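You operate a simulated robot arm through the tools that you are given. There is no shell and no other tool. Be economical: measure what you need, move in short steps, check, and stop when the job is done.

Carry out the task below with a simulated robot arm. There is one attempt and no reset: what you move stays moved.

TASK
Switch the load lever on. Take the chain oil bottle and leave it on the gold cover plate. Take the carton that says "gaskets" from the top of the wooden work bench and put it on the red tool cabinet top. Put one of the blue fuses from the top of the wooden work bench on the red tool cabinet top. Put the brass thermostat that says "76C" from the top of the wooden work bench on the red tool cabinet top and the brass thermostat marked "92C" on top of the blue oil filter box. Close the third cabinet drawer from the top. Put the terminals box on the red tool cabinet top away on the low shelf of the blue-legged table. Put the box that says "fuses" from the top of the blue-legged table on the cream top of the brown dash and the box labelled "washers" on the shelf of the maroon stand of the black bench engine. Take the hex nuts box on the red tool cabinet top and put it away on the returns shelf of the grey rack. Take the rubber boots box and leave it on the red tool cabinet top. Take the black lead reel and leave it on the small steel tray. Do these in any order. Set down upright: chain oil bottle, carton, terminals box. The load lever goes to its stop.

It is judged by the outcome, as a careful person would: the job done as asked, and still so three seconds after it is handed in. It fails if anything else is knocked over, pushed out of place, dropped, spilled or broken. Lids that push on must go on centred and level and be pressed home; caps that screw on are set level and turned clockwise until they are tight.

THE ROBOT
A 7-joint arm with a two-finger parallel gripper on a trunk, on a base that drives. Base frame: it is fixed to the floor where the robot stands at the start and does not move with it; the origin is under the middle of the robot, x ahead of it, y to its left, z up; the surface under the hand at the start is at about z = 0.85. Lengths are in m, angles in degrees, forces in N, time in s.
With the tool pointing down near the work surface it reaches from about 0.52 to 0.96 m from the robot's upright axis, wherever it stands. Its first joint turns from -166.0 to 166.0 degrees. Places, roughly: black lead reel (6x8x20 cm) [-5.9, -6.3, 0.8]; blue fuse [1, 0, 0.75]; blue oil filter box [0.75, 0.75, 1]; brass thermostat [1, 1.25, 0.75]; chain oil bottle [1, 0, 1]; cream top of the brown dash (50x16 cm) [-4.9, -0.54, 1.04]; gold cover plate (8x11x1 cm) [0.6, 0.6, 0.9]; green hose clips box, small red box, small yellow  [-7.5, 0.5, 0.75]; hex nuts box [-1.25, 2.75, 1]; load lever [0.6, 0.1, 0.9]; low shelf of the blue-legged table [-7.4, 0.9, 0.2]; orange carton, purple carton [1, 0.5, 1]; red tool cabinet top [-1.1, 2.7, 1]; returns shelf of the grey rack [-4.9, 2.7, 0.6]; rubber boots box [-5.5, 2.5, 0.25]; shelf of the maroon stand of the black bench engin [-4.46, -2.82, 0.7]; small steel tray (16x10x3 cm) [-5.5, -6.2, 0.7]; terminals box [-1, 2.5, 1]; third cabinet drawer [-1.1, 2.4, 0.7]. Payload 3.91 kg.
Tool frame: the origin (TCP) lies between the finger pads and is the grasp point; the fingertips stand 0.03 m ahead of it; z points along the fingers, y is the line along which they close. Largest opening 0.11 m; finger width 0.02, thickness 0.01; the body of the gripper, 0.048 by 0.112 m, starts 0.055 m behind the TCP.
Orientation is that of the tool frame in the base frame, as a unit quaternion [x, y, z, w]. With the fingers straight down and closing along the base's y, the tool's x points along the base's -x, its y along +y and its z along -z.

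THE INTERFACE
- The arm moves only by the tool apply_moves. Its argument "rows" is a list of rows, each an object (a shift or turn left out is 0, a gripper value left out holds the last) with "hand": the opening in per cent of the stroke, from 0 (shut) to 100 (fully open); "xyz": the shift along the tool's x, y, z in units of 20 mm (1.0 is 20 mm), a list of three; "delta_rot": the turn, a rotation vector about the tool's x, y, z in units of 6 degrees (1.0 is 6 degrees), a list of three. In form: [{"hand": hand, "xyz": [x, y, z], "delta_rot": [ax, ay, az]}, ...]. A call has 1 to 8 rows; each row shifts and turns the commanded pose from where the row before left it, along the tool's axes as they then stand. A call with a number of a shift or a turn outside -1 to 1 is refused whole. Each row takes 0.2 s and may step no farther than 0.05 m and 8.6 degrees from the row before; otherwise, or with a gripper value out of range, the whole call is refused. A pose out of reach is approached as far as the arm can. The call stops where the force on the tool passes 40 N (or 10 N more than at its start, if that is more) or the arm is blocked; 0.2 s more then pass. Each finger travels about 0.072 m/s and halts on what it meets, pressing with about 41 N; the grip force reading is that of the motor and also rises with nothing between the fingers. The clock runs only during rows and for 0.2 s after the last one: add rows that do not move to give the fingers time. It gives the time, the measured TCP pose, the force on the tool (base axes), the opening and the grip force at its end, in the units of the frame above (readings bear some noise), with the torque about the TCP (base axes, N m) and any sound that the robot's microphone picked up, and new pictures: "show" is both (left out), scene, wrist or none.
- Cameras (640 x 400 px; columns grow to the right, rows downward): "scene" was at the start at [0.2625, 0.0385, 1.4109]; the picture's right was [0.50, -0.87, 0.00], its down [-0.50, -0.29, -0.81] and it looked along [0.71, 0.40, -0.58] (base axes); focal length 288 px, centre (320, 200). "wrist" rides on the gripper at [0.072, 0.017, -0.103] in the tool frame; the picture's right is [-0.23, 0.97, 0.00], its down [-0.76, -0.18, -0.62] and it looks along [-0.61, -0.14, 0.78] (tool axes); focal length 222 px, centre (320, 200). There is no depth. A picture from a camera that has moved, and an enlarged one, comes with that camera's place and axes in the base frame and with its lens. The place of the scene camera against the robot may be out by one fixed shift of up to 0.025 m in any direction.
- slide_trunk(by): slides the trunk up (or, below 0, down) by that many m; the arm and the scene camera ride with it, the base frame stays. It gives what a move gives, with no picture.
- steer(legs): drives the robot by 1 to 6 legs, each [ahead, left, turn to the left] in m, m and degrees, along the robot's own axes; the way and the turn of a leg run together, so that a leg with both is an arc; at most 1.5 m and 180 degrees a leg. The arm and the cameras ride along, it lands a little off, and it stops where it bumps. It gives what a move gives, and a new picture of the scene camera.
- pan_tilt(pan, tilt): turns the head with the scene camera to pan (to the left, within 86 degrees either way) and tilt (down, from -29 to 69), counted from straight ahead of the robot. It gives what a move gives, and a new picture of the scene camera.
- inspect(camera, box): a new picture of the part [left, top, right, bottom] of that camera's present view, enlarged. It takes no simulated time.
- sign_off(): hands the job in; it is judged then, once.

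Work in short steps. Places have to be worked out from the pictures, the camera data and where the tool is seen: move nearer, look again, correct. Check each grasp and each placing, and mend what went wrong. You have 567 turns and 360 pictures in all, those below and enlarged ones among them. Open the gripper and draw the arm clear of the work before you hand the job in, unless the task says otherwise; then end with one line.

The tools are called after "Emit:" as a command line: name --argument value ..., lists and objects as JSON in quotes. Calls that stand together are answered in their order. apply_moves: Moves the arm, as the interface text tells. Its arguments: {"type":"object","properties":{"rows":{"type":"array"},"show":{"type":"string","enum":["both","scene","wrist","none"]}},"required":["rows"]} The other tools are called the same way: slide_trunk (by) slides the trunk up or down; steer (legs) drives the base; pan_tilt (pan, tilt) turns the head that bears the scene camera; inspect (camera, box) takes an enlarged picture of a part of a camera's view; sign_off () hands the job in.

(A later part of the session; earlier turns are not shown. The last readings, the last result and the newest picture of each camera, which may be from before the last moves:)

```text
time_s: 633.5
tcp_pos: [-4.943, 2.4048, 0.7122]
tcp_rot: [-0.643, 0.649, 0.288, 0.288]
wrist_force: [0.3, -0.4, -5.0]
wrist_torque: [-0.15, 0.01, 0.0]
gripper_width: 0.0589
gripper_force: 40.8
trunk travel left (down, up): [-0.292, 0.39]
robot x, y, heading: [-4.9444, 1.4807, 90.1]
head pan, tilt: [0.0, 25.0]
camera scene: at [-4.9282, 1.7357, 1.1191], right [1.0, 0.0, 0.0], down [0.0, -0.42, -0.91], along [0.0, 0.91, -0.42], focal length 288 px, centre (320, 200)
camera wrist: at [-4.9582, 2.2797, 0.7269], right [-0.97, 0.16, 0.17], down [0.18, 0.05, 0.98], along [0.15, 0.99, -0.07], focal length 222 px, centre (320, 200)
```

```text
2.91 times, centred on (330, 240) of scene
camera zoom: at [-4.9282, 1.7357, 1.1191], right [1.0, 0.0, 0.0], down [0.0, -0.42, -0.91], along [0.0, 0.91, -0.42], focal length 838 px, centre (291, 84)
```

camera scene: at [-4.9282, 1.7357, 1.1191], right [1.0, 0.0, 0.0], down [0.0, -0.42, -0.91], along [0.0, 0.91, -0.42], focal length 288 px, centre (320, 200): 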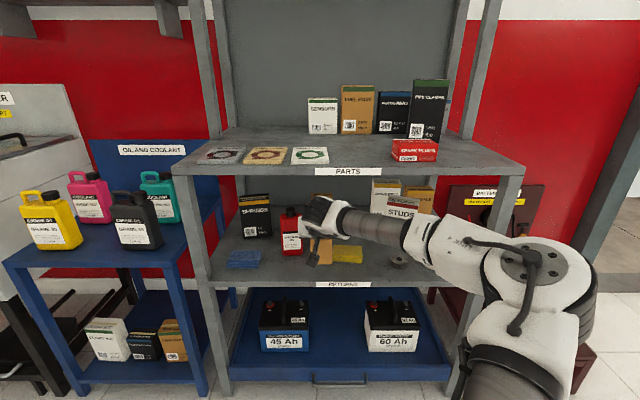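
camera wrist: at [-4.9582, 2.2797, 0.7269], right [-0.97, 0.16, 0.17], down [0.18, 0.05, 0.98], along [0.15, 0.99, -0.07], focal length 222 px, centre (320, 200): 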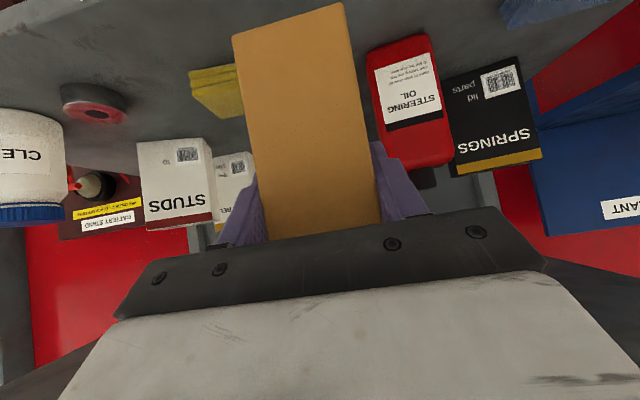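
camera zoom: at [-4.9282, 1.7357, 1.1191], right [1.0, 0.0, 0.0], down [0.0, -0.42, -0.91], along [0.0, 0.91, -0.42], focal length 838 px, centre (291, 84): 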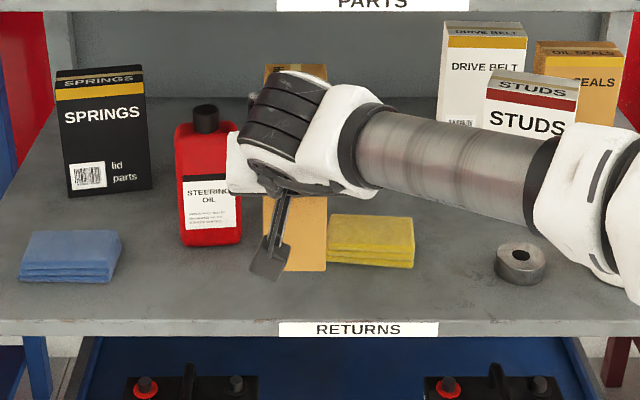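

Clear on both sides (~1.5 cm). Lower to the shelf.

Emit:
apply_moves --rows '[{"xyz": [0.5, 0, 0.45]}, {"xyz": [0.4, 0, 0.36]}, {"xyz": [0.3, 0, 0.27]}, {"xyz": [0.15, 0, 0.13]}]' --show "none"

Emit:
apply_moves --rows '[{"xyz": [0.12, 0, 0.1]}, {"xyz": [0.12, 0, 0.1]}, {"xyz": [0.12, 0, 0.1]}]' --show "none"

Emit:
apply_moves --rows '[{"xyz": [0.12, 0, 0.1]}, {"xyz": [0.12, 0, 0.1]}, {"xyz": [0.12, 0, 0.1]}]' --show "wrist"

```text
time_s: 634.5
tcp_pos: [-4.9427, 2.4028, 0.6757]
tcp_rot: [-0.644, 0.648, 0.288, 0.287]
wrist_force: [-0.9, -0.2, -4.6]
wrist_torque: [-0.17, 0.03, 0.01]
gripper_width: 0.0588
gripper_force: 41.2
trunk travel left (down, up): [-0.292, 0.39]
robot x, y, heading: [-4.9468, 1.478, 89.9]
head pan, tilt: [0.0, 25.0]
```

```text
time_s: 635.3
tcp_pos: [-4.942, 2.4038, 0.6653]
tcp_rot: [-0.644, 0.648, 0.289, 0.287]
wrist_force: [0.4, 0.3, -5.1]
wrist_torque: [-0.15, -0.03, 0.01]
gripper_width: 0.0589
gripper_force: 40.8
trunk travel left (down, up): [-0.292, 0.39]
robot x, y, heading: [-4.9455, 1.4825, 89.7]
head pan, tilt: [0.0, 25.0]
```

```text
time_s: 636.1
tcp_pos: [-4.9423, 2.4035, 0.6554]
tcp_rot: [-0.643, 0.649, 0.288, 0.287]
wrist_force: [1.2, 0.0, -4.7]
wrist_torque: [-0.13, 0.0, 0.0]
gripper_width: 0.0588
gripper_force: 40.9
trunk travel left (down, up): [-0.292, 0.39]
robot x, y, heading: [-4.9418, 1.4778, 90.2]
head pan, tilt: [0.0, 25.0]
camera wrist: at [-4.9591, 2.278, 0.6711], right [-0.97, 0.16, 0.17], down [0.18, 0.04, 0.98], along [0.15, 0.99, -0.07], focal length 222 px, centre (320, 200)
```

wrist: 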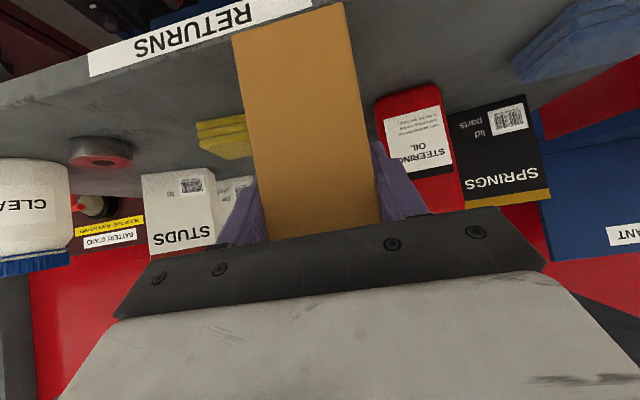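

Emit:
apply_moves --rows '[{"xyz": [0.12, 0, 0.1]}, {"xyz": [0.12, 0, 0.1]}, {"xyz": [0.12, 0, 0.1]}]' --show "none"

Emit:
apply_moves --rows '[{"xyz": [0.12, 0, 0.1]}, {"xyz": [0.12, 0, 0.1]}, {"xyz": [0.12, 0, 0.1]}]' --show "wrist"

```text
time_s: 636.9
tcp_pos: [-4.9421, 2.4029, 0.6462]
tcp_rot: [-0.643, 0.649, 0.287, 0.287]
wrist_force: [0.2, 0.4, -4.1]
wrist_torque: [-0.15, -0.03, 0.03]
gripper_width: 0.0587
gripper_force: 41.7
trunk travel left (down, up): [-0.292, 0.39]
robot x, y, heading: [-4.942, 1.4799, 90.0]
head pan, tilt: [0.0, 25.0]
```

```text
time_s: 637.7
tcp_pos: [-4.9417, 2.4039, 0.6413]
tcp_rot: [-0.642, 0.647, 0.29, 0.291]
wrist_force: [1.0, -3.4, 10.5]
wrist_torque: [0.56, -0.53, -0.21]
gripper_width: 0.0588
gripper_force: 41.0
trunk travel left (down, up): [-0.292, 0.39]
robot x, y, heading: [-4.9412, 1.4795, 89.8]
head pan, tilt: [0.0, 25.0]
camera wrist: at [-4.9592, 2.2782, 0.6565], right [-0.97, 0.16, 0.17], down [0.18, 0.04, 0.98], along [0.15, 0.99, -0.07], focal length 222 px, centre (320, 200)
```

wrist: 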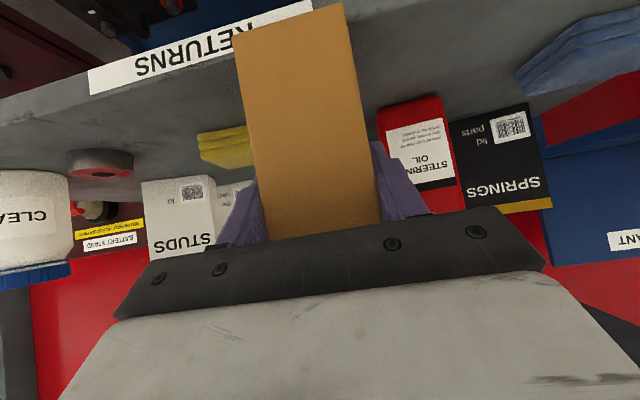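

The shelf edge is really nearer y 2.40, so the box overhangs ~2 cm. I lift 1 cm, move 4 cm deeper between the items, and set down.

Emit:
apply_moves --rows '[{"xyz": [-0.5, 0, -0.45]}, {"xyz": [-0.67, 0, 0.74]}, {"xyz": [-0.67, 0, 0.74]}]' --show "wrist"

Emit:
inspect --camera "scene" --box '[220, 180, 440, 300]'

```text
time_s: 638.5
tcp_pos: [-4.9413, 2.4442, 0.6503]
tcp_rot: [-0.644, 0.648, 0.288, 0.287]
wrist_force: [-0.6, -0.4, -4.4]
wrist_torque: [-0.15, -0.03, -0.01]
gripper_width: 0.0591
gripper_force: 40.6
trunk travel left (down, up): [-0.292, 0.39]
robot x, y, heading: [-4.9441, 1.4761, 89.9]
head pan, tilt: [0.0, 25.0]
camera wrist: at [-4.9584, 2.3187, 0.6661], right [-0.97, 0.16, 0.17], down [0.18, 0.05, 0.98], along [0.15, 0.99, -0.07], focal length 222 px, centre (320, 200)
```

wrist: 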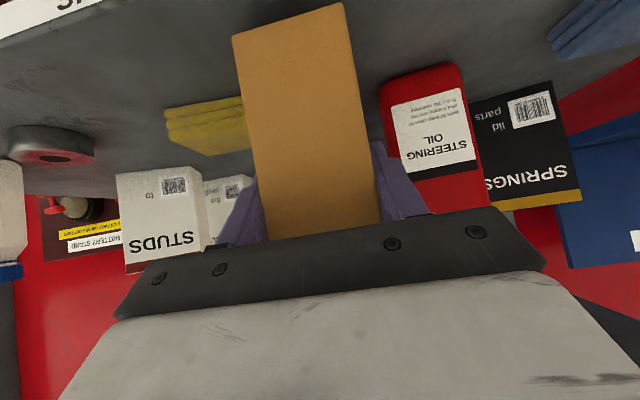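

```text
2.91 times, centred on (330, 240) of scene
camera zoom: at [-4.9282, 1.7358, 1.1191], right [1.0, 0.0, 0.0], down [0.0, -0.42, -0.91], along [0.0, 0.91, -0.42], focal length 838 px, centre (291, 84)
```

zoom: 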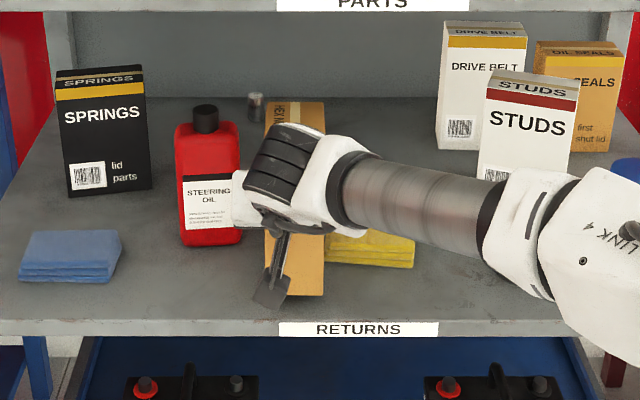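

Emit:
apply_moves --rows '[{"xyz": [0.12, 0, 0.1]}, {"xyz": [0.12, 0, 0.1]}, {"xyz": [0.12, 0, 0.1]}]' --show "none"

Emit:
apply_moves --rows '[{"xyz": [0.1, 0, 0.09]}, {"xyz": [0.1, 0, 0.09]}]' --show "none"

```text
time_s: 639.3
tcp_pos: [-4.9407, 2.4429, 0.6431]
tcp_rot: [-0.643, 0.649, 0.287, 0.288]
wrist_force: [-1.5, 0.2, -3.2]
wrist_torque: [-0.04, -0.08, 0.03]
gripper_width: 0.0589
gripper_force: 40.8
trunk travel left (down, up): [-0.292, 0.39]
robot x, y, heading: [-4.9417, 1.4774, 90.3]
head pan, tilt: [0.0, 25.0]
```

```text
time_s: 639.9
tcp_pos: [-4.9414, 2.4419, 0.6414]
tcp_rot: [-0.643, 0.647, 0.29, 0.291]
wrist_force: [1.9, -2.0, 15.2]
wrist_torque: [1.01, -0.64, -0.14]
gripper_width: 0.0588
gripper_force: 40.7
trunk travel left (down, up): [-0.292, 0.39]
robot x, y, heading: [-4.9466, 1.4782, 90.1]
head pan, tilt: [0.0, 25.0]
```

Contact. I open only partway (bottle close by) and retreat straight back.

Emit:
apply_moves --rows '[{"xyz": [-0.05, 0, -0.05]}, {"hand": 66}, {"hand": 66}, {"xyz": [0.67, 0, -0.74]}, {"xyz": [0.67, 0, -0.74]}, {"xyz": [0.67, 0, -0.74]}, {"xyz": [0.67, 0, -0.74]}]' --show "both"

```text
time_s: 641.5
tcp_pos: [-4.9426, 2.3619, 0.6387]
tcp_rot: [-0.643, 0.648, 0.289, 0.288]
wrist_force: [0.3, -0.6, -1.3]
wrist_torque: [0.01, -0.02, 0.01]
gripper_width: 0.0726
gripper_force: 0.0
trunk travel left (down, up): [-0.292, 0.39]
robot x, y, heading: [-4.9421, 1.4777, 90.1]
head pan, tilt: [0.0, 25.0]
camera scene: at [-4.9282, 1.7353, 1.1192], right [1.0, 0.0, 0.0], down [0.0, -0.42, -0.91], along [0.0, 0.91, -0.42], focal length 288 px, centre (320, 200)
camera wrist: at [-4.9601, 2.2365, 0.6538], right [-0.97, 0.16, 0.17], down [0.18, 0.04, 0.98], along [0.15, 0.99, -0.07], focal length 222 px, centre (320, 200)
```

scene: 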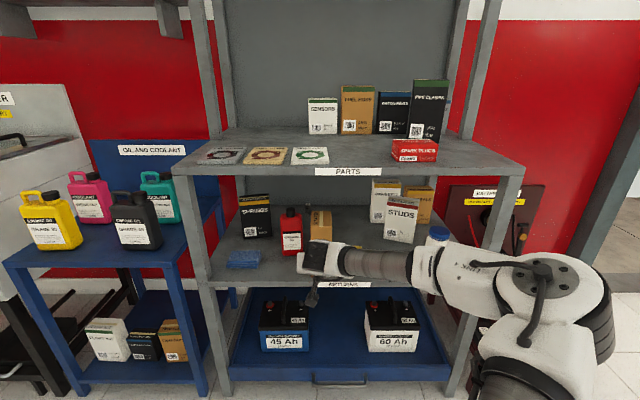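
wrist: 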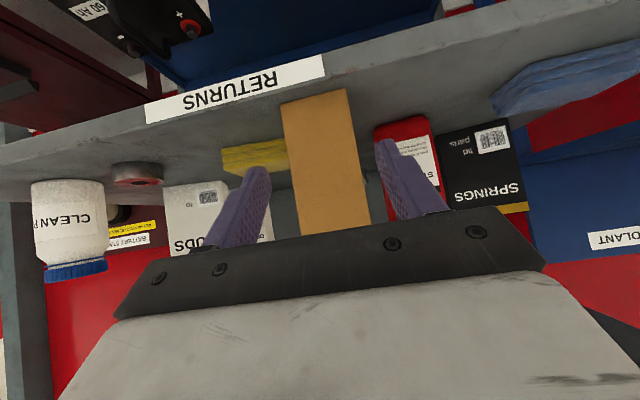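

Hex nuts box stands on the returns shelf. Now read the boxes on the small blue table's low shelf.

Emit:
inspect --camera "scene" --box '[60, 290, 230, 400]'

```text
3.64 times, centred on (145, 345) of scene
camera zoom: at [-4.9282, 1.7353, 1.1192], right [1.0, 0.0, 0.0], down [0.0, -0.42, -0.91], along [0.0, 0.91, -0.42], focal length 1048 px, centre (956, -327)
```

zoom: 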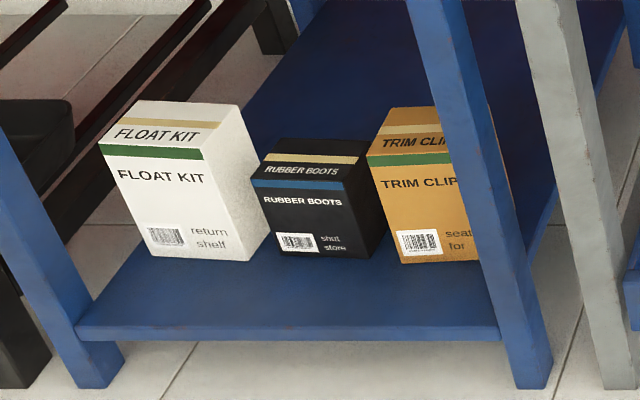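

RUBBER BOOTS is the black box between FLOAT KIT and TRIM CLIPS (2–3 cm gaps). I back up, strafe left in front of it and lower the trunk.

Emit:
steer --legs '[[-0.28, 0, 0], [0, 0.57, 0]]'

Emit:
slide_trunk --by -0.17

Emit:
pan_tilt --pan 0 --tilt 28

Emit:
apply_moves --rows '[{"hand": 100}, {"hand": 100}]' --show "wrist"

```text
time_s: 648.0
tcp_pos: [-5.5163, 2.0827, 0.6381]
tcp_rot: [-0.642, 0.649, 0.288, 0.289]
wrist_force: [-1.0, -2.0, -0.3]
wrist_torque: [-0.02, -0.01, 0.02]
gripper_width: 0.0727
gripper_force: 0.0
trunk travel left (down, up): [-0.292, 0.39]
robot x, y, heading: [-5.5209, 1.1992, 89.8]
head pan, tilt: [0.0, 25.0]
camera scene: at [-5.5038, 1.4571, 1.1192], right [1.0, 0.0, 0.0], down [0.0, -0.42, -0.91], along [0.0, 0.91, -0.42], focal length 288 px, centre (320, 200)
```

scene: 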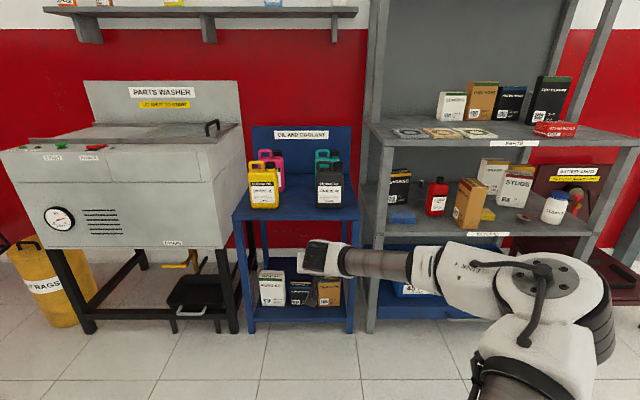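

```text
time_s: 650.0
tcp_pos: [-5.5167, 2.0841, 0.468]
tcp_rot: [-0.642, 0.649, 0.288, 0.288]
wrist_force: [0.3, 0.5, -0.2]
wrist_torque: [-0.05, 0.01, -0.05]
gripper_width: 0.0726
gripper_force: 0.1
trunk travel left (down, up): [-0.122, 0.56]
robot x, y, heading: [-5.5224, 1.1995, 89.9]
head pan, tilt: [0.0, 25.0]
```

```text
time_s: 650.6
tcp_pos: [-5.5167, 2.0842, 0.4673]
tcp_rot: [-0.642, 0.65, 0.288, 0.288]
wrist_force: [-0.3, -0.4, 0.1]
wrist_torque: [-0.03, 0.0, -0.04]
gripper_width: 0.0725
gripper_force: 0.1
trunk travel left (down, up): [-0.122, 0.56]
robot x, y, heading: [-5.5217, 1.1967, 90.0]
head pan, tilt: [0.0, 28.0]
camera scene: at [-5.5039, 1.4561, 0.9445], right [1.0, 0.0, 0.0], down [0.0, -0.47, -0.88], along [0.0, 0.88, -0.47], focal length 288 px, centre (320, 200)
```

scene: 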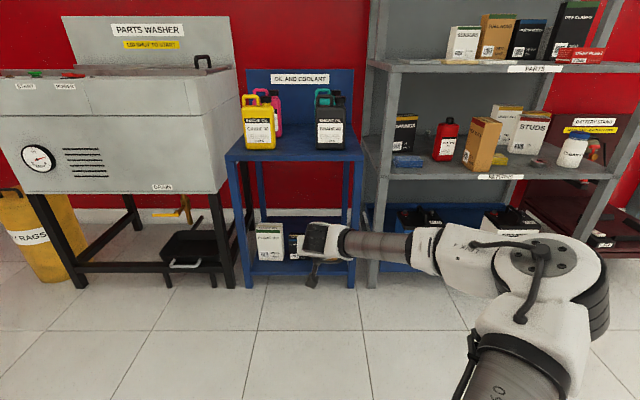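

```text
time_s: 651.2
tcp_pos: [-5.5172, 2.0837, 0.4679]
tcp_rot: [-0.642, 0.65, 0.288, 0.289]
wrist_force: [-0.3, 0.5, -0.2]
wrist_torque: [0.03, -0.02, 0.0]
gripper_width: 0.11
gripper_force: 0.0
trunk travel left (down, up): [-0.122, 0.56]
robot x, y, heading: [-5.52, 1.2034, 89.9]
head pan, tilt: [0.0, 28.0]
camera wrist: at [-5.534, 1.9587, 0.4839], right [-0.97, 0.16, 0.17], down [0.18, 0.04, 0.98], along [0.15, 0.99, -0.07], focal length 222 px, centre (320, 200)
```

wrist: 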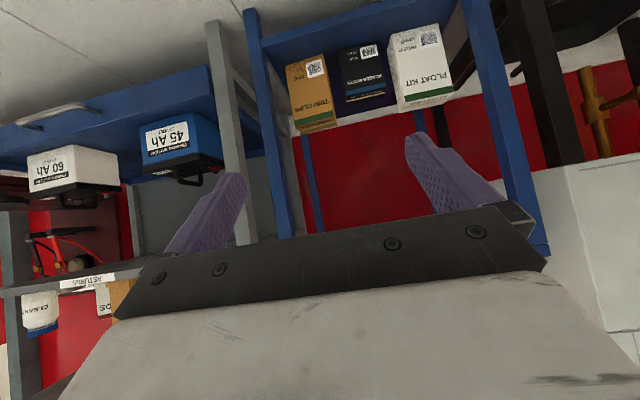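

Wrist view: box front spans x −5.629…−5.549 at y ≈ 2.357. I drive a little closer, then lower and align.

Emit:
steer --legs '[[0.15, 0.05, 0]]'

Emit:
apply_moves --rows '[{"hand": 92, "xyz": [0.74, 0.1, 0.67]}, {"xyz": [0.74, 0.1, 0.67]}, {"xyz": [0.74, 0.1, 0.67]}, {"xyz": [0.74, 0, 0.67]}, {"xyz": [0.74, 0, 0.67]}, {"xyz": [0.74, 0, 0.67]}, {"xyz": [0.74, 0, 0.67]}]' --show "both"

```text
time_s: 652.6
tcp_pos: [-5.565, 2.2346, 0.4673]
tcp_rot: [-0.642, 0.649, 0.288, 0.288]
wrist_force: [-0.2, 0.7, -0.3]
wrist_torque: [-0.02, 0.01, 0.07]
gripper_width: 0.1098
gripper_force: 0.1
trunk travel left (down, up): [-0.122, 0.56]
robot x, y, heading: [-5.5698, 1.3491, 89.8]
head pan, tilt: [0.0, 28.0]
camera scene: at [-5.5527, 1.6064, 0.9445], right [1.0, 0.0, 0.0], down [0.0, -0.47, -0.88], along [0.0, 0.88, -0.47], focal length 288 px, centre (320, 200)
```

scene: 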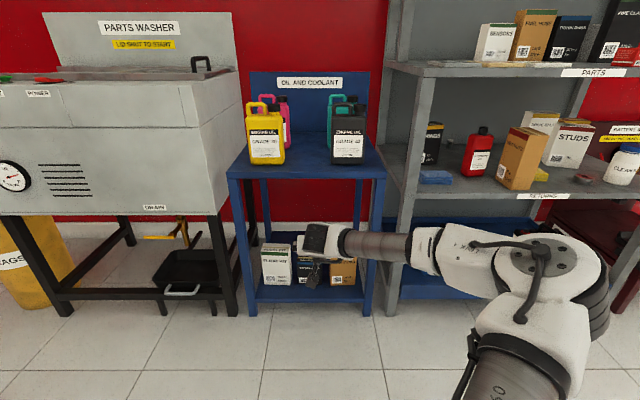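

```text
time_s: 654.2
tcp_pos: [-5.5719, 2.2358, 0.3298]
tcp_rot: [-0.641, 0.65, 0.287, 0.289]
wrist_force: [-0.6, -0.1, -0.8]
wrist_torque: [-0.07, -0.02, 0.01]
gripper_width: 0.1013
gripper_force: 0.1
trunk travel left (down, up): [-0.122, 0.56]
robot x, y, heading: [-5.5718, 1.3491, 89.9]
head pan, tilt: [0.0, 28.0]
camera scene: at [-5.5527, 1.6064, 0.9445], right [1.0, 0.0, 0.0], down [0.0, -0.47, -0.88], along [0.0, 0.88, -0.47], focal length 288 px, centre (320, 200)
camera wrist: at [-5.5893, 2.1108, 0.3454], right [-0.97, 0.16, 0.17], down [0.18, 0.04, 0.98], along [0.15, 0.99, -0.07], focal length 222 px, centre (320, 200)
```

scene: 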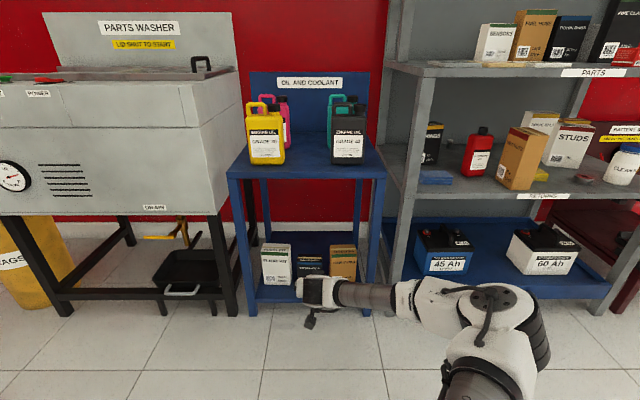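
wrist: 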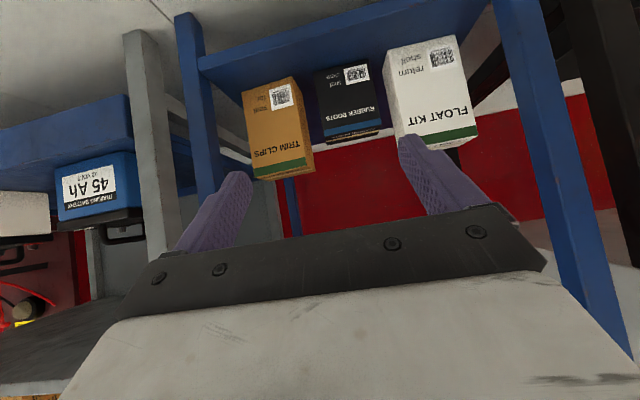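

Recomputing with the floor-level legs: the low shelf is at z ≈ 0.09, box front at y ≈ 2.51, ~0.1 m wide. I move closer and lower further with the hand fully open.

Emit:
steer --legs '[[0.12, 0.03, 0]]'

Emit:
apply_moves --rows '[{"hand": 100, "xyz": [0.74, 0, 0.67]}, {"xyz": [0.74, 0, 0.67]}, {"xyz": [0.74, 0, 0.67]}, {"xyz": [0.74, 0, 0.67]}, {"xyz": [0.74, 0, 0.67]}]' --show "wrist"

```text
time_s: 655.5
tcp_pos: [-5.6023, 2.3546, 0.3308]
tcp_rot: [-0.642, 0.649, 0.288, 0.289]
wrist_force: [0.7, -0.1, -0.4]
wrist_torque: [-0.02, 0.03, -0.02]
gripper_width: 0.1015
gripper_force: 0.1
trunk travel left (down, up): [-0.122, 0.56]
robot x, y, heading: [-5.5986, 1.4695, 89.7]
head pan, tilt: [0.0, 28.0]
camera scene: at [-5.5826, 1.7261, 0.9445], right [1.0, 0.0, 0.0], down [0.0, -0.47, -0.88], along [0.0, 0.88, -0.47], focal length 288 px, centre (320, 200)
```

scene: 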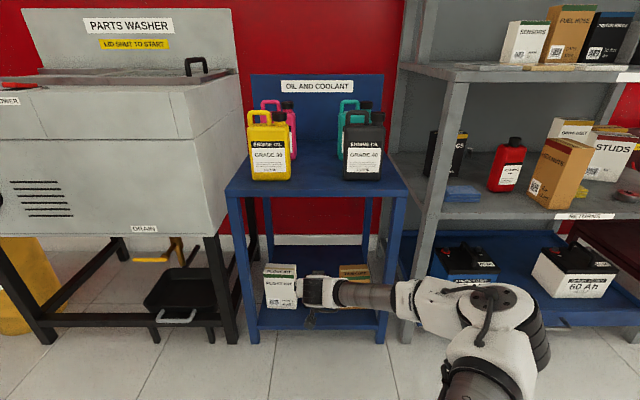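

```text
time_s: 656.6
tcp_pos: [-5.6036, 2.3572, 0.2304]
tcp_rot: [-0.643, 0.649, 0.288, 0.288]
wrist_force: [0.0, 0.4, 0.5]
wrist_torque: [-0.01, -0.03, 0.0]
gripper_width: 0.11
gripper_force: 0.0
trunk travel left (down, up): [-0.122, 0.56]
robot x, y, heading: [-5.5966, 1.4699, 89.9]
head pan, tilt: [0.0, 28.0]
camera wrist: at [-5.6207, 2.2311, 0.2452], right [-0.97, 0.16, 0.17], down [0.18, 0.04, 0.98], along [0.15, 0.99, -0.07], focal length 222 px, centre (320, 200)
```

wrist: 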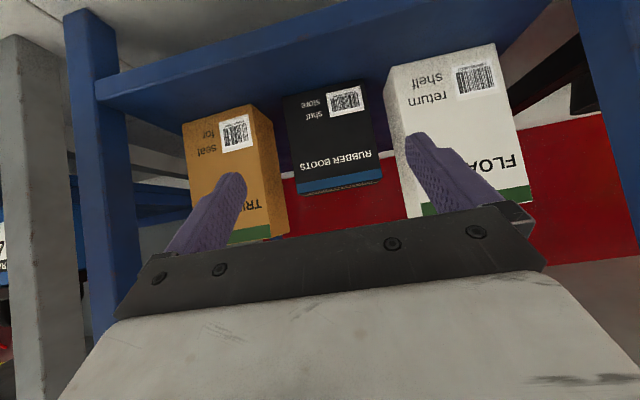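

Box: x −5.657…−5.556, front y 2.502, z 0.09–0.214. TCP is nearly centred; I lower to 0.17 and slide forward with a mid check.

Emit:
apply_moves --rows '[{"xyz": [0.74, 0.04, 0.67]}, {"xyz": [0.74, 0.04, 0.67]}, {"xyz": [0.74, 0.04, 0.67]}, {"xyz": [-0.67, 0, 0.74]}, {"xyz": [-0.67, 0, 0.74]}, {"xyz": [-0.67, 0, 0.74]}, {"xyz": [-0.67, 0, 0.74]}, {"xyz": [-0.67, 0, 0.74]}]' --show "wrist"

```text
time_s: 658.5
tcp_pos: [-5.6057, 2.4564, 0.169]
tcp_rot: [-0.642, 0.649, 0.288, 0.289]
wrist_force: [0.3, -0.9, 1.0]
wrist_torque: [0.0, 0.04, -0.01]
gripper_width: 0.1101
gripper_force: 0.0
trunk travel left (down, up): [-0.122, 0.56]
robot x, y, heading: [-5.5963, 1.4697, 90.1]
head pan, tilt: [0.0, 28.0]
camera wrist: at [-5.6221, 2.3312, 0.1856], right [-0.97, 0.16, 0.17], down [0.18, 0.04, 0.98], along [0.15, 0.99, -0.07], focal length 222 px, centre (320, 200)
```

wrist: 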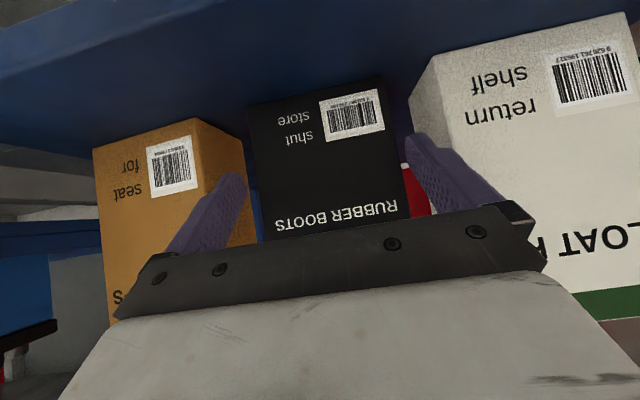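

Cross-checking two views: the box front is actually at y ≈ 2.456, width ≈ 0.082 — the tips are already alongside. I advance 2.5 cm more and close.

Emit:
apply_moves --rows '[{"xyz": [-0.67, 0.2, 0.74]}, {"xyz": [-0.2, 0.05, 0.22]}, {"hand": 0}, {"hand": 0}, {"hand": 0}]' --show "both"

```text
time_s: 659.6
tcp_pos: [-5.609, 2.4812, 0.1702]
tcp_rot: [-0.643, 0.649, 0.288, 0.288]
wrist_force: [1.3, 0.6, 0.3]
wrist_torque: [0.15, -0.16, -0.02]
gripper_width: 0.0968
gripper_force: 41.1
trunk travel left (down, up): [-0.122, 0.56]
robot x, y, heading: [-5.5971, 1.4721, 89.6]
head pan, tilt: [0.0, 28.0]
camera scene: at [-5.5826, 1.7261, 0.9445], right [1.0, 0.0, 0.0], down [0.0, -0.47, -0.88], along [0.0, 0.88, -0.47], focal length 288 px, centre (320, 200)
camera wrist: at [-5.6264, 2.3559, 0.1857], right [-0.97, 0.16, 0.17], down [0.18, 0.04, 0.98], along [0.15, 0.99, -0.07], focal length 222 px, centre (320, 200)
```

scene: 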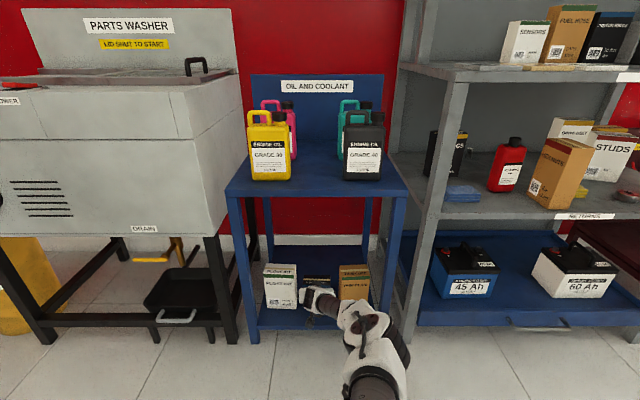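
wrist: 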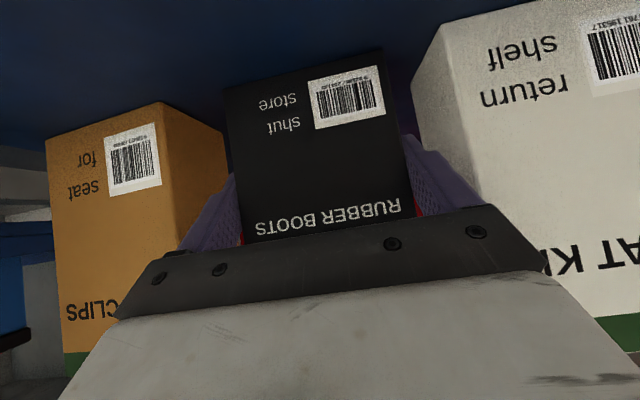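

Gripped at 97 mm but shallow (front is at ~2.484). I reopen, move 2.2 cm deeper and close again.

Emit:
apply_moves --rows '[{"hand": 100}, {"hand": 100}, {"xyz": [-0.67, 0, 0.74]}, {"xyz": [-0.07, 0, 0.08]}, {"hand": 0}, {"hand": 0}, {"hand": 0}]' --show "wrist"

```text
time_s: 661.2
tcp_pos: [-5.6082, 2.5038, 0.171]
tcp_rot: [-0.642, 0.649, 0.288, 0.289]
wrist_force: [1.4, 1.6, 0.4]
wrist_torque: [0.13, -0.23, 0.05]
gripper_width: 0.0964
gripper_force: 40.6
trunk travel left (down, up): [-0.122, 0.56]
robot x, y, heading: [-5.5978, 1.4715, 89.9]
head pan, tilt: [0.0, 28.0]
camera wrist: at [-5.626, 2.3785, 0.186], right [-0.97, 0.16, 0.17], down [0.18, 0.04, 0.98], along [0.15, 0.99, -0.07], focal length 222 px, centre (320, 200)
```

wrist: 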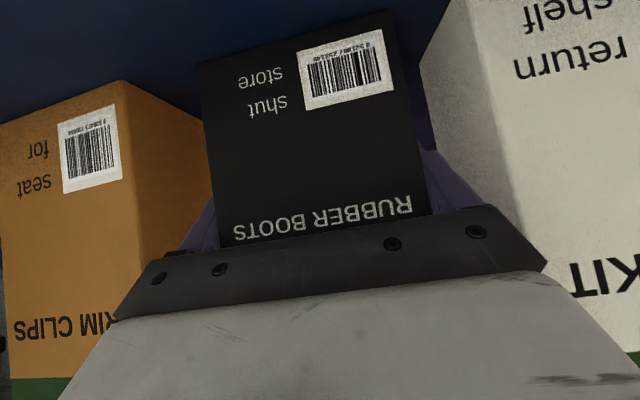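

Now lift 4 cm and back the robot straight out.

Emit:
apply_moves --rows '[{"xyz": [-0.5, 0, -0.45]}, {"xyz": [-0.5, 0, -0.45]}, {"xyz": [-0.5, 0, -0.45]}]' --show "wrist"

Emit:
steer --legs '[[-0.5, 0, 0]]'

```text
time_s: 662.0
tcp_pos: [-5.6082, 2.5032, 0.21]
tcp_rot: [-0.643, 0.65, 0.287, 0.287]
wrist_force: [-0.2, 0.1, -2.3]
wrist_torque: [0.0, 0.01, -0.01]
gripper_width: 0.0965
gripper_force: 41.0
trunk travel left (down, up): [-0.122, 0.56]
robot x, y, heading: [-5.5997, 1.468, 89.8]
head pan, tilt: [0.0, 28.0]
camera wrist: at [-5.626, 2.3788, 0.226], right [-0.97, 0.16, 0.17], down [0.18, 0.04, 0.98], along [0.15, 0.99, -0.07], focal length 222 px, centre (320, 200)
```

wrist: 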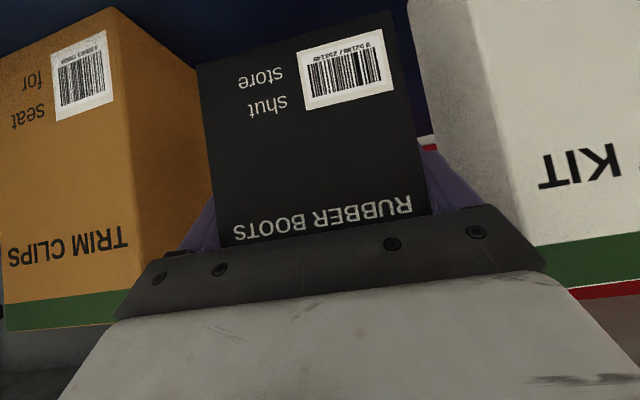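

```text
time_s: 665.0
tcp_pos: [-5.6077, 2.0071, 0.2098]
tcp_rot: [-0.641, 0.65, 0.288, 0.289]
wrist_force: [0.6, 0.3, -2.1]
wrist_torque: [-0.01, -0.02, 0.02]
gripper_width: 0.0965
gripper_force: 40.8
trunk travel left (down, up): [-0.122, 0.56]
robot x, y, heading: [-5.5991, 0.9706, 89.6]
head pan, tilt: [0.0, 28.0]
camera scene: at [-5.5835, 1.2286, 0.9444], right [1.0, 0.0, 0.0], down [0.0, -0.47, -0.88], along [0.0, 0.88, -0.47], focal length 288 px, centre (320, 200)
```

scene: 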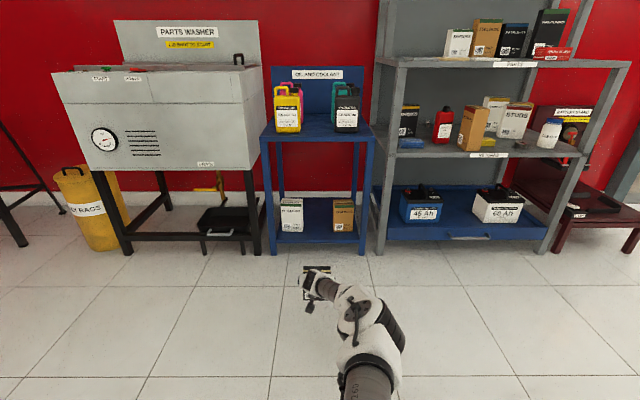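

Neighbouring boxes untouched. Raise the trunk, retract the arm, and drive to the cabinet.

Emit:
slide_trunk --by 0.4

Emit:
slide_trunk --by 0.15

Emit:
apply_moves --rows '[{"xyz": [0, 0, -1]}, {"xyz": [0, 0, -1]}, {"xyz": [0, 0, -1]}, {"xyz": [0, 0, -1]}, {"xyz": [0, 0, -1]}, {"xyz": [0, 0, -1]}, {"xyz": [0, 0, -1]}, {"xyz": [0, 0, -1]}]' --show "none"

Emit:
apply_moves --rows '[{"xyz": [0, 0, -1]}, {"xyz": [0, 0, -1]}, {"xyz": [0, 0, -1]}, {"xyz": [0, 0, -1]}, {"xyz": [-0.6, 0, -0.6]}, {"xyz": [-0.6, 0, -0.6]}, {"xyz": [-0.6, 0, -0.6]}, {"xyz": [-0.6, 0, -0.6]}]' --show "wrist"

```text
time_s: 668.8
tcp_pos: [-5.6079, 2.0064, 0.6097]
tcp_rot: [-0.641, 0.65, 0.287, 0.289]
wrist_force: [-0.2, -0.5, -2.2]
wrist_torque: [0.03, 0.0, -0.03]
gripper_width: 0.0962
gripper_force: 41.1
trunk travel left (down, up): [-0.522, 0.16]
robot x, y, heading: [-5.5979, 0.9707, 89.8]
head pan, tilt: [0.0, 28.0]
```

```text
time_s: 670.6
tcp_pos: [-5.6075, 2.0071, 0.7609]
tcp_rot: [-0.642, 0.65, 0.287, 0.288]
wrist_force: [-0.9, -0.8, -2.4]
wrist_torque: [0.0, -0.01, 0.0]
gripper_width: 0.0965
gripper_force: 40.9
trunk travel left (down, up): [-0.672, 0.01]
robot x, y, heading: [-5.601, 0.9693, 89.8]
head pan, tilt: [0.0, 28.0]
```

```text
time_s: 672.4
tcp_pos: [-5.6096, 1.8869, 0.8683]
tcp_rot: [-0.642, 0.649, 0.288, 0.288]
wrist_force: [0.0, 0.8, -2.1]
wrist_torque: [-0.02, -0.01, -0.04]
gripper_width: 0.0965
gripper_force: 41.0
trunk travel left (down, up): [-0.672, 0.01]
robot x, y, heading: [-5.6045, 0.9708, 89.7]
head pan, tilt: [0.0, 28.0]
```

```text
time_s: 674.2
tcp_pos: [-5.6088, 1.8229, 0.9892]
tcp_rot: [-0.643, 0.649, 0.288, 0.288]
wrist_force: [0.2, 0.0, -2.7]
wrist_torque: [0.02, 0.02, 0.01]
gripper_width: 0.0965
gripper_force: 41.0
trunk travel left (down, up): [-0.672, 0.01]
robot x, y, heading: [-5.6008, 0.9732, 89.6]
head pan, tilt: [0.0, 28.0]
camera wrist: at [-5.6271, 1.699, 1.0057], right [-0.97, 0.16, 0.17], down [0.18, 0.04, 0.98], along [0.15, 0.99, -0.07], focal length 222 px, centre (320, 200)
```

wrist: 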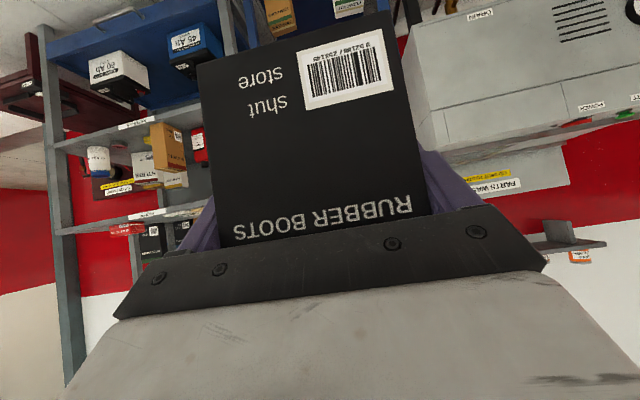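

Emit:
apply_moves --rows '[{"xyz": [-0.74, 0, -0.67]}, {"xyz": [-0.74, 0, -0.67]}, {"xyz": [-0.74, 0, -0.67]}, {"xyz": [-0.74, 0, -0.67]}, {"xyz": [-0.74, 0, -0.67]}, {"xyz": [-0.74, 0, -0.67]}, {"xyz": [-0.74, 0, -0.67]}, {"xyz": [-0.74, 0, -0.67]}]' --show "none"

Emit:
steer --legs '[[0, 0, -89.6], [1.5, 0, 0], [1.5, 0, 0], [1.4, 0, 0], [0, 0, 90], [0.6, -0.25, 0]]'

Emit:
pan_tilt --pan 0 --tilt 35

```text
time_s: 676.0
tcp_pos: [-5.608, 1.8235, 1.1475]
tcp_rot: [-0.642, 0.65, 0.287, 0.288]
wrist_force: [0.4, -0.4, -2.2]
wrist_torque: [0.0, 0.02, -0.02]
gripper_width: 0.0967
gripper_force: 41.1
trunk travel left (down, up): [-0.672, 0.01]
robot x, y, heading: [-5.5996, 0.9706, 89.8]
head pan, tilt: [0.0, 28.0]
```

```text
time_s: 708.0
tcp_pos: [-0.9898, 2.4429, 1.1489]
tcp_rot: [0.646, -0.646, -0.288, -0.285]
wrist_force: [0.2, 0.2, -2.6]
wrist_torque: [0.01, 0.01, -0.01]
gripper_width: 0.0963
gripper_force: 41.0
trunk travel left (down, up): [-0.672, 0.01]
robot x, y, heading: [-0.9718, 1.596, 90.3]
head pan, tilt: [0.0, 28.0]
camera scene: at [-0.9569, 1.8483, 1.4943], right [1.0, 0.01, 0.0], down [0.0, -0.47, -0.88], along [-0.01, 0.88, -0.47], focal length 288 px, centre (320, 200)
```

scene: 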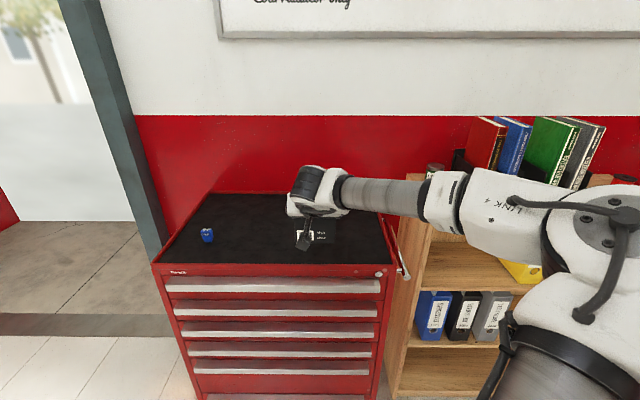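

```text
time_s: 708.7
tcp_pos: [-0.9903, 2.443, 1.147]
tcp_rot: [-0.645, 0.646, 0.289, 0.287]
wrist_force: [0.1, -0.1, -3.1]
wrist_torque: [0.0, 0.0, 0.02]
gripper_width: 0.0965
gripper_force: 41.0
trunk travel left (down, up): [-0.672, 0.01]
robot x, y, heading: [-0.9727, 1.5928, 90.7]
head pan, tilt: [0.0, 35.0]
camera scene: at [-0.957, 1.8447, 1.4835], right [1.0, 0.01, 0.0], down [0.01, -0.57, -0.82], along [-0.01, 0.82, -0.57], focal length 288 px, centre (320, 200)
```

scene: 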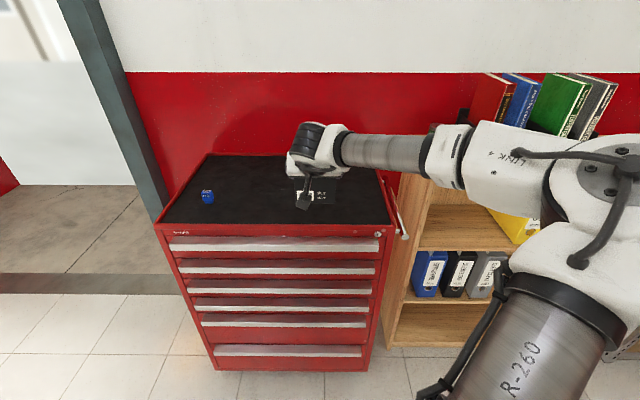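

I shift left a bit to keep the elbow clear of the bookshelf and move forward over the cabinet.

Emit:
steer --legs '[[0, 0.13, -0.5], [0.19, 0, 0]]'

Emit:
apply_moves --rows '[{"xyz": [0, -0.9, 0]}, {"xyz": [0, -0.9, 0]}, {"xyz": [0, -0.9, 0]}, {"xyz": [0, -0.9, 0]}]' --show "both"

```text
time_s: 711.5
tcp_pos: [-1.1172, 2.6317, 1.1474]
tcp_rot: [-0.645, 0.647, 0.288, 0.286]
wrist_force: [-0.7, -0.2, -3.0]
wrist_torque: [-0.02, -0.01, -0.03]
gripper_width: 0.0965
gripper_force: 41.0
trunk travel left (down, up): [-0.672, 0.01]
robot x, y, heading: [-1.0961, 1.7771, 90.3]
head pan, tilt: [0.0, 35.0]
camera scene: at [-1.0872, 2.0331, 1.4832], right [1.0, 0.01, 0.0], down [0.0, -0.57, -0.82], along [0.0, 0.82, -0.57], focal length 288 px, centre (320, 200)
```

scene: 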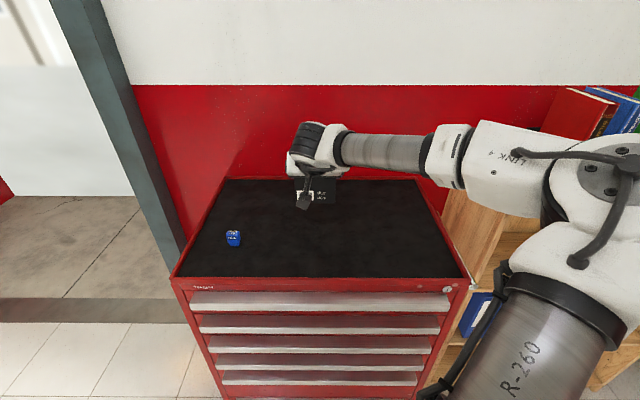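

```text
time_s: 712.5
tcp_pos: [-1.0449, 2.6295, 1.1476]
tcp_rot: [-0.645, 0.647, 0.289, 0.287]
wrist_force: [0.1, -0.4, -3.0]
wrist_torque: [-0.02, -0.01, -0.04]
gripper_width: 0.0962
gripper_force: 41.2
trunk travel left (down, up): [-0.672, 0.01]
robot x, y, heading: [-1.0978, 1.7755, 90.1]
head pan, tilt: [0.0, 35.0]
camera scene: at [-1.0868, 2.0321, 1.4834], right [1.0, 0.01, 0.0], down [0.0, -0.57, -0.82], along [-0.01, 0.82, -0.57], focal length 288 px, centre (320, 200)
camera wrist: at [-1.0618, 2.5044, 1.1638], right [-0.97, 0.15, 0.17], down [0.18, 0.04, 0.98], along [0.14, 0.99, -0.07], focal length 222 px, centre (320, 200)
```

scene: 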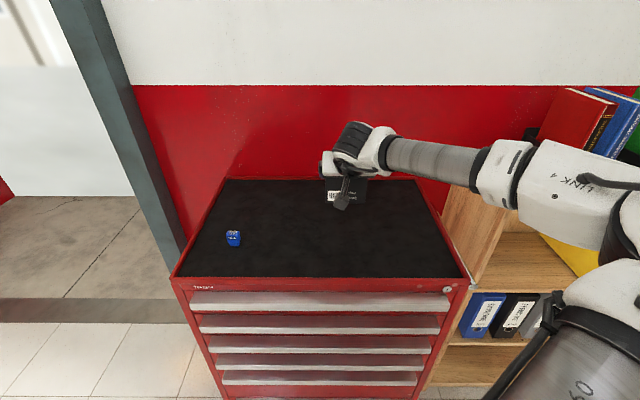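
wrist: 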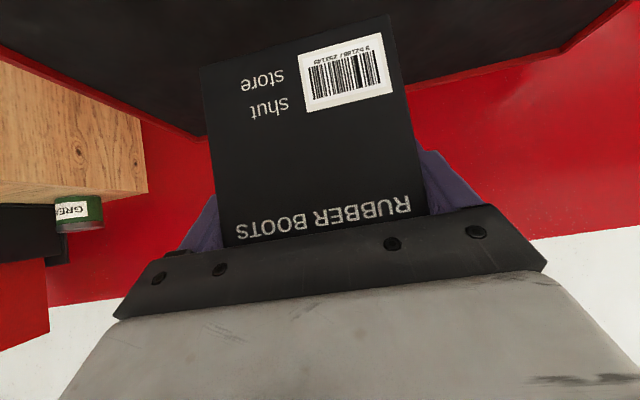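

Lower toward the mat, then creep to contact.

Emit:
apply_moves --rows '[{"xyz": [0.74, 0, 0.67]}, {"xyz": [0.74, 0, 0.67]}, {"xyz": [0.74, 0, 0.67]}, {"xyz": [0.74, 0, 0.67]}, {"xyz": [0.2, 0, 0.18]}]' --show "none"

Emit:
apply_moves --rows '[{"xyz": [0.15, 0, 0.13]}, {"xyz": [0.15, 0, 0.13]}, {"xyz": [0.15, 0, 0.13]}]' --show "none"

Emit:
apply_moves --rows '[{"xyz": [0.15, 0, 0.13]}, {"xyz": [0.15, 0, 0.13]}, {"xyz": [0.15, 0, 0.13]}]' --show "none"

```text
time_s: 713.7
tcp_pos: [-1.0472, 2.631, 1.0622]
tcp_rot: [-0.645, 0.647, 0.288, 0.287]
wrist_force: [-0.1, -0.2, -2.7]
wrist_torque: [0.01, 0.02, -0.03]
gripper_width: 0.0965
gripper_force: 41.5
trunk travel left (down, up): [-0.672, 0.01]
robot x, y, heading: [-1.1014, 1.7787, 90.3]
head pan, tilt: [0.0, 35.0]
```

```text
time_s: 714.5
tcp_pos: [-1.0469, 2.6299, 1.0521]
tcp_rot: [-0.644, 0.648, 0.288, 0.288]
wrist_force: [-0.5, 0.2, -2.0]
wrist_torque: [-0.03, 0.02, 0.02]
gripper_width: 0.0966
gripper_force: 41.2
trunk travel left (down, up): [-0.672, 0.01]
robot x, y, heading: [-1.0974, 1.7776, 90.6]
head pan, tilt: [0.0, 35.0]
```

```text
time_s: 715.3
tcp_pos: [-1.0472, 2.6307, 1.0398]
tcp_rot: [-0.645, 0.646, 0.289, 0.287]
wrist_force: [0.7, 0.6, -1.6]
wrist_torque: [0.02, 0.01, -0.01]
gripper_width: 0.0966
gripper_force: 41.3
trunk travel left (down, up): [-0.672, 0.01]
robot x, y, heading: [-1.1037, 1.775, 90.3]
head pan, tilt: [0.0, 35.0]
```

Emit:
apply_moves --rows '[{"xyz": [0.12, 0, 0.1]}, {"xyz": [0.12, 0, 0.1]}, {"xyz": [0.12, 0, 0.1]}]' --show "none"

Emit:
apply_moves --rows '[{"xyz": [0.12, 0, 0.1]}, {"xyz": [0.12, 0, 0.1]}, {"xyz": [0.12, 0, 0.1]}]' --show "wrist"

```text
time_s: 716.1
tcp_pos: [-1.0462, 2.6301, 1.0314]
tcp_rot: [-0.645, 0.647, 0.289, 0.288]
wrist_force: [0.7, 0.5, -0.6]
wrist_torque: [0.1, -0.1, 0.01]
gripper_width: 0.0968
gripper_force: 41.4
trunk travel left (down, up): [-0.672, 0.01]
robot x, y, heading: [-1.1, 1.7783, 90.3]
head pan, tilt: [0.0, 35.0]
```

```text
time_s: 716.9
tcp_pos: [-1.047, 2.6285, 1.0279]
tcp_rot: [-0.643, 0.644, 0.293, 0.292]
wrist_force: [2.4, 4.7, 40.1]
wrist_torque: [-0.2, -0.58, -0.13]
gripper_width: 0.0955
gripper_force: 41.4
trunk travel left (down, up): [-0.672, 0.01]
robot x, y, heading: [-1.1009, 1.7784, 90.0]
head pan, tilt: [0.0, 35.0]
camera wrist: at [-1.0631, 2.5032, 1.042], right [-0.97, 0.15, 0.17], down [0.18, 0.03, 0.98], along [0.14, 0.99, -0.06], focal length 222 px, centre (320, 200)
```

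wrist: 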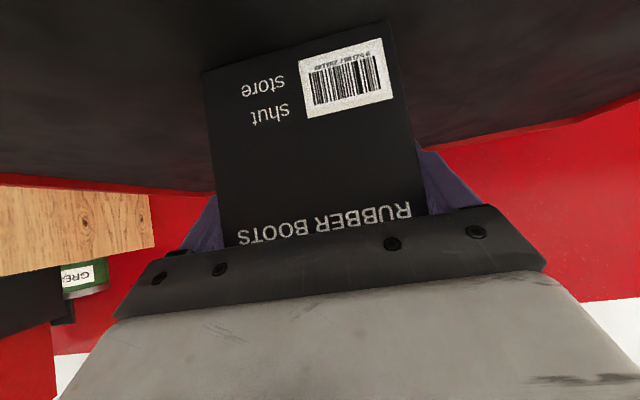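

Firm contact. Release and back away.

Emit:
apply_moves --rows '[{"xyz": [-0.15, 0, -0.13]}, {"hand": 100}, {"hand": 100}, {"hand": 100}, {"xyz": [0.67, 0, -0.74]}, {"xyz": [0.67, 0, -0.74]}, {"xyz": [0.67, 0, -0.74]}, {"xyz": [0, 0, -1]}]' --show "none"

Emit:
apply_moves --rows '[{"xyz": [0, 0, -1], "delta_rot": [0, 1, 0]}, {"xyz": [0, 0, -1], "delta_rot": [0, 1, 0]}, {"xyz": [0, 0, -1], "delta_rot": [0, 1, 0]}, {"xyz": [0, 0, -1], "delta_rot": [0, 1, 0]}, {"xyz": [0, 0, -1], "delta_rot": [0, 1, 0]}, {"xyz": [0, 0, -1], "delta_rot": [0, 1, 0]}, {"xyz": [0, 0, -1], "delta_rot": [0, 1, 0]}, {"xyz": [0, 0, -0.5], "delta_rot": [0, 1, 0]}]' --show "both"

```text
time_s: 718.7
tcp_pos: [-1.0452, 2.5538, 1.04]
tcp_rot: [-0.644, 0.647, 0.289, 0.288]
wrist_force: [-0.1, 0.0, 0.6]
wrist_torque: [-0.02, -0.02, 0.0]
gripper_width: 0.1101
gripper_force: 0.0
trunk travel left (down, up): [-0.672, 0.01]
robot x, y, heading: [-1.0992, 1.7795, 90.4]
head pan, tilt: [0.0, 35.0]
```

```text
time_s: 720.5
tcp_pos: [-1.0475, 2.4848, 1.1646]
tcp_rot: [-0.707, 0.707, 0.001, -0.002]
wrist_force: [0.1, -0.2, -0.1]
wrist_torque: [-0.01, 0.02, 0.01]
gripper_width: 0.11
gripper_force: 0.0
trunk travel left (down, up): [-0.672, 0.01]
robot x, y, heading: [-1.1012, 1.7767, 90.1]
head pan, tilt: [0.0, 35.0]
camera scene: at [-1.0873, 2.0325, 1.4833], right [1.0, 0.01, 0.0], down [0.0, -0.57, -0.82], along [0.0, 0.82, -0.57], focal length 288 px, centre (320, 200)
camera wrist: at [-1.0625, 2.4121, 1.2693], right [-0.97, 0.23, 0.0], down [0.18, 0.76, 0.62], along [0.14, 0.61, -0.78], focal length 222 px, centre (320, 200)
```

scene: 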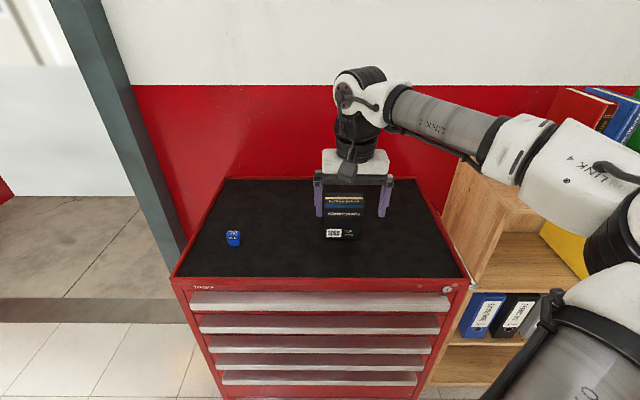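
wrist: 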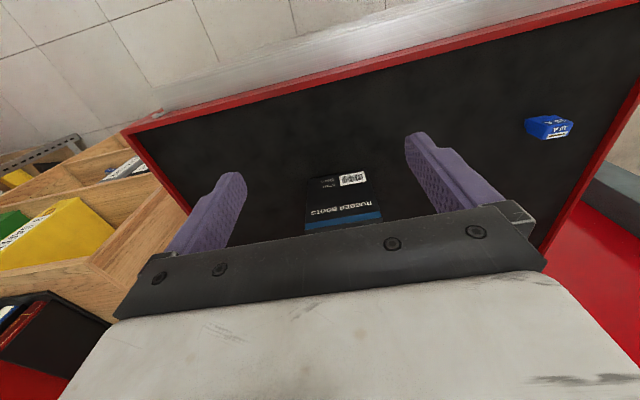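

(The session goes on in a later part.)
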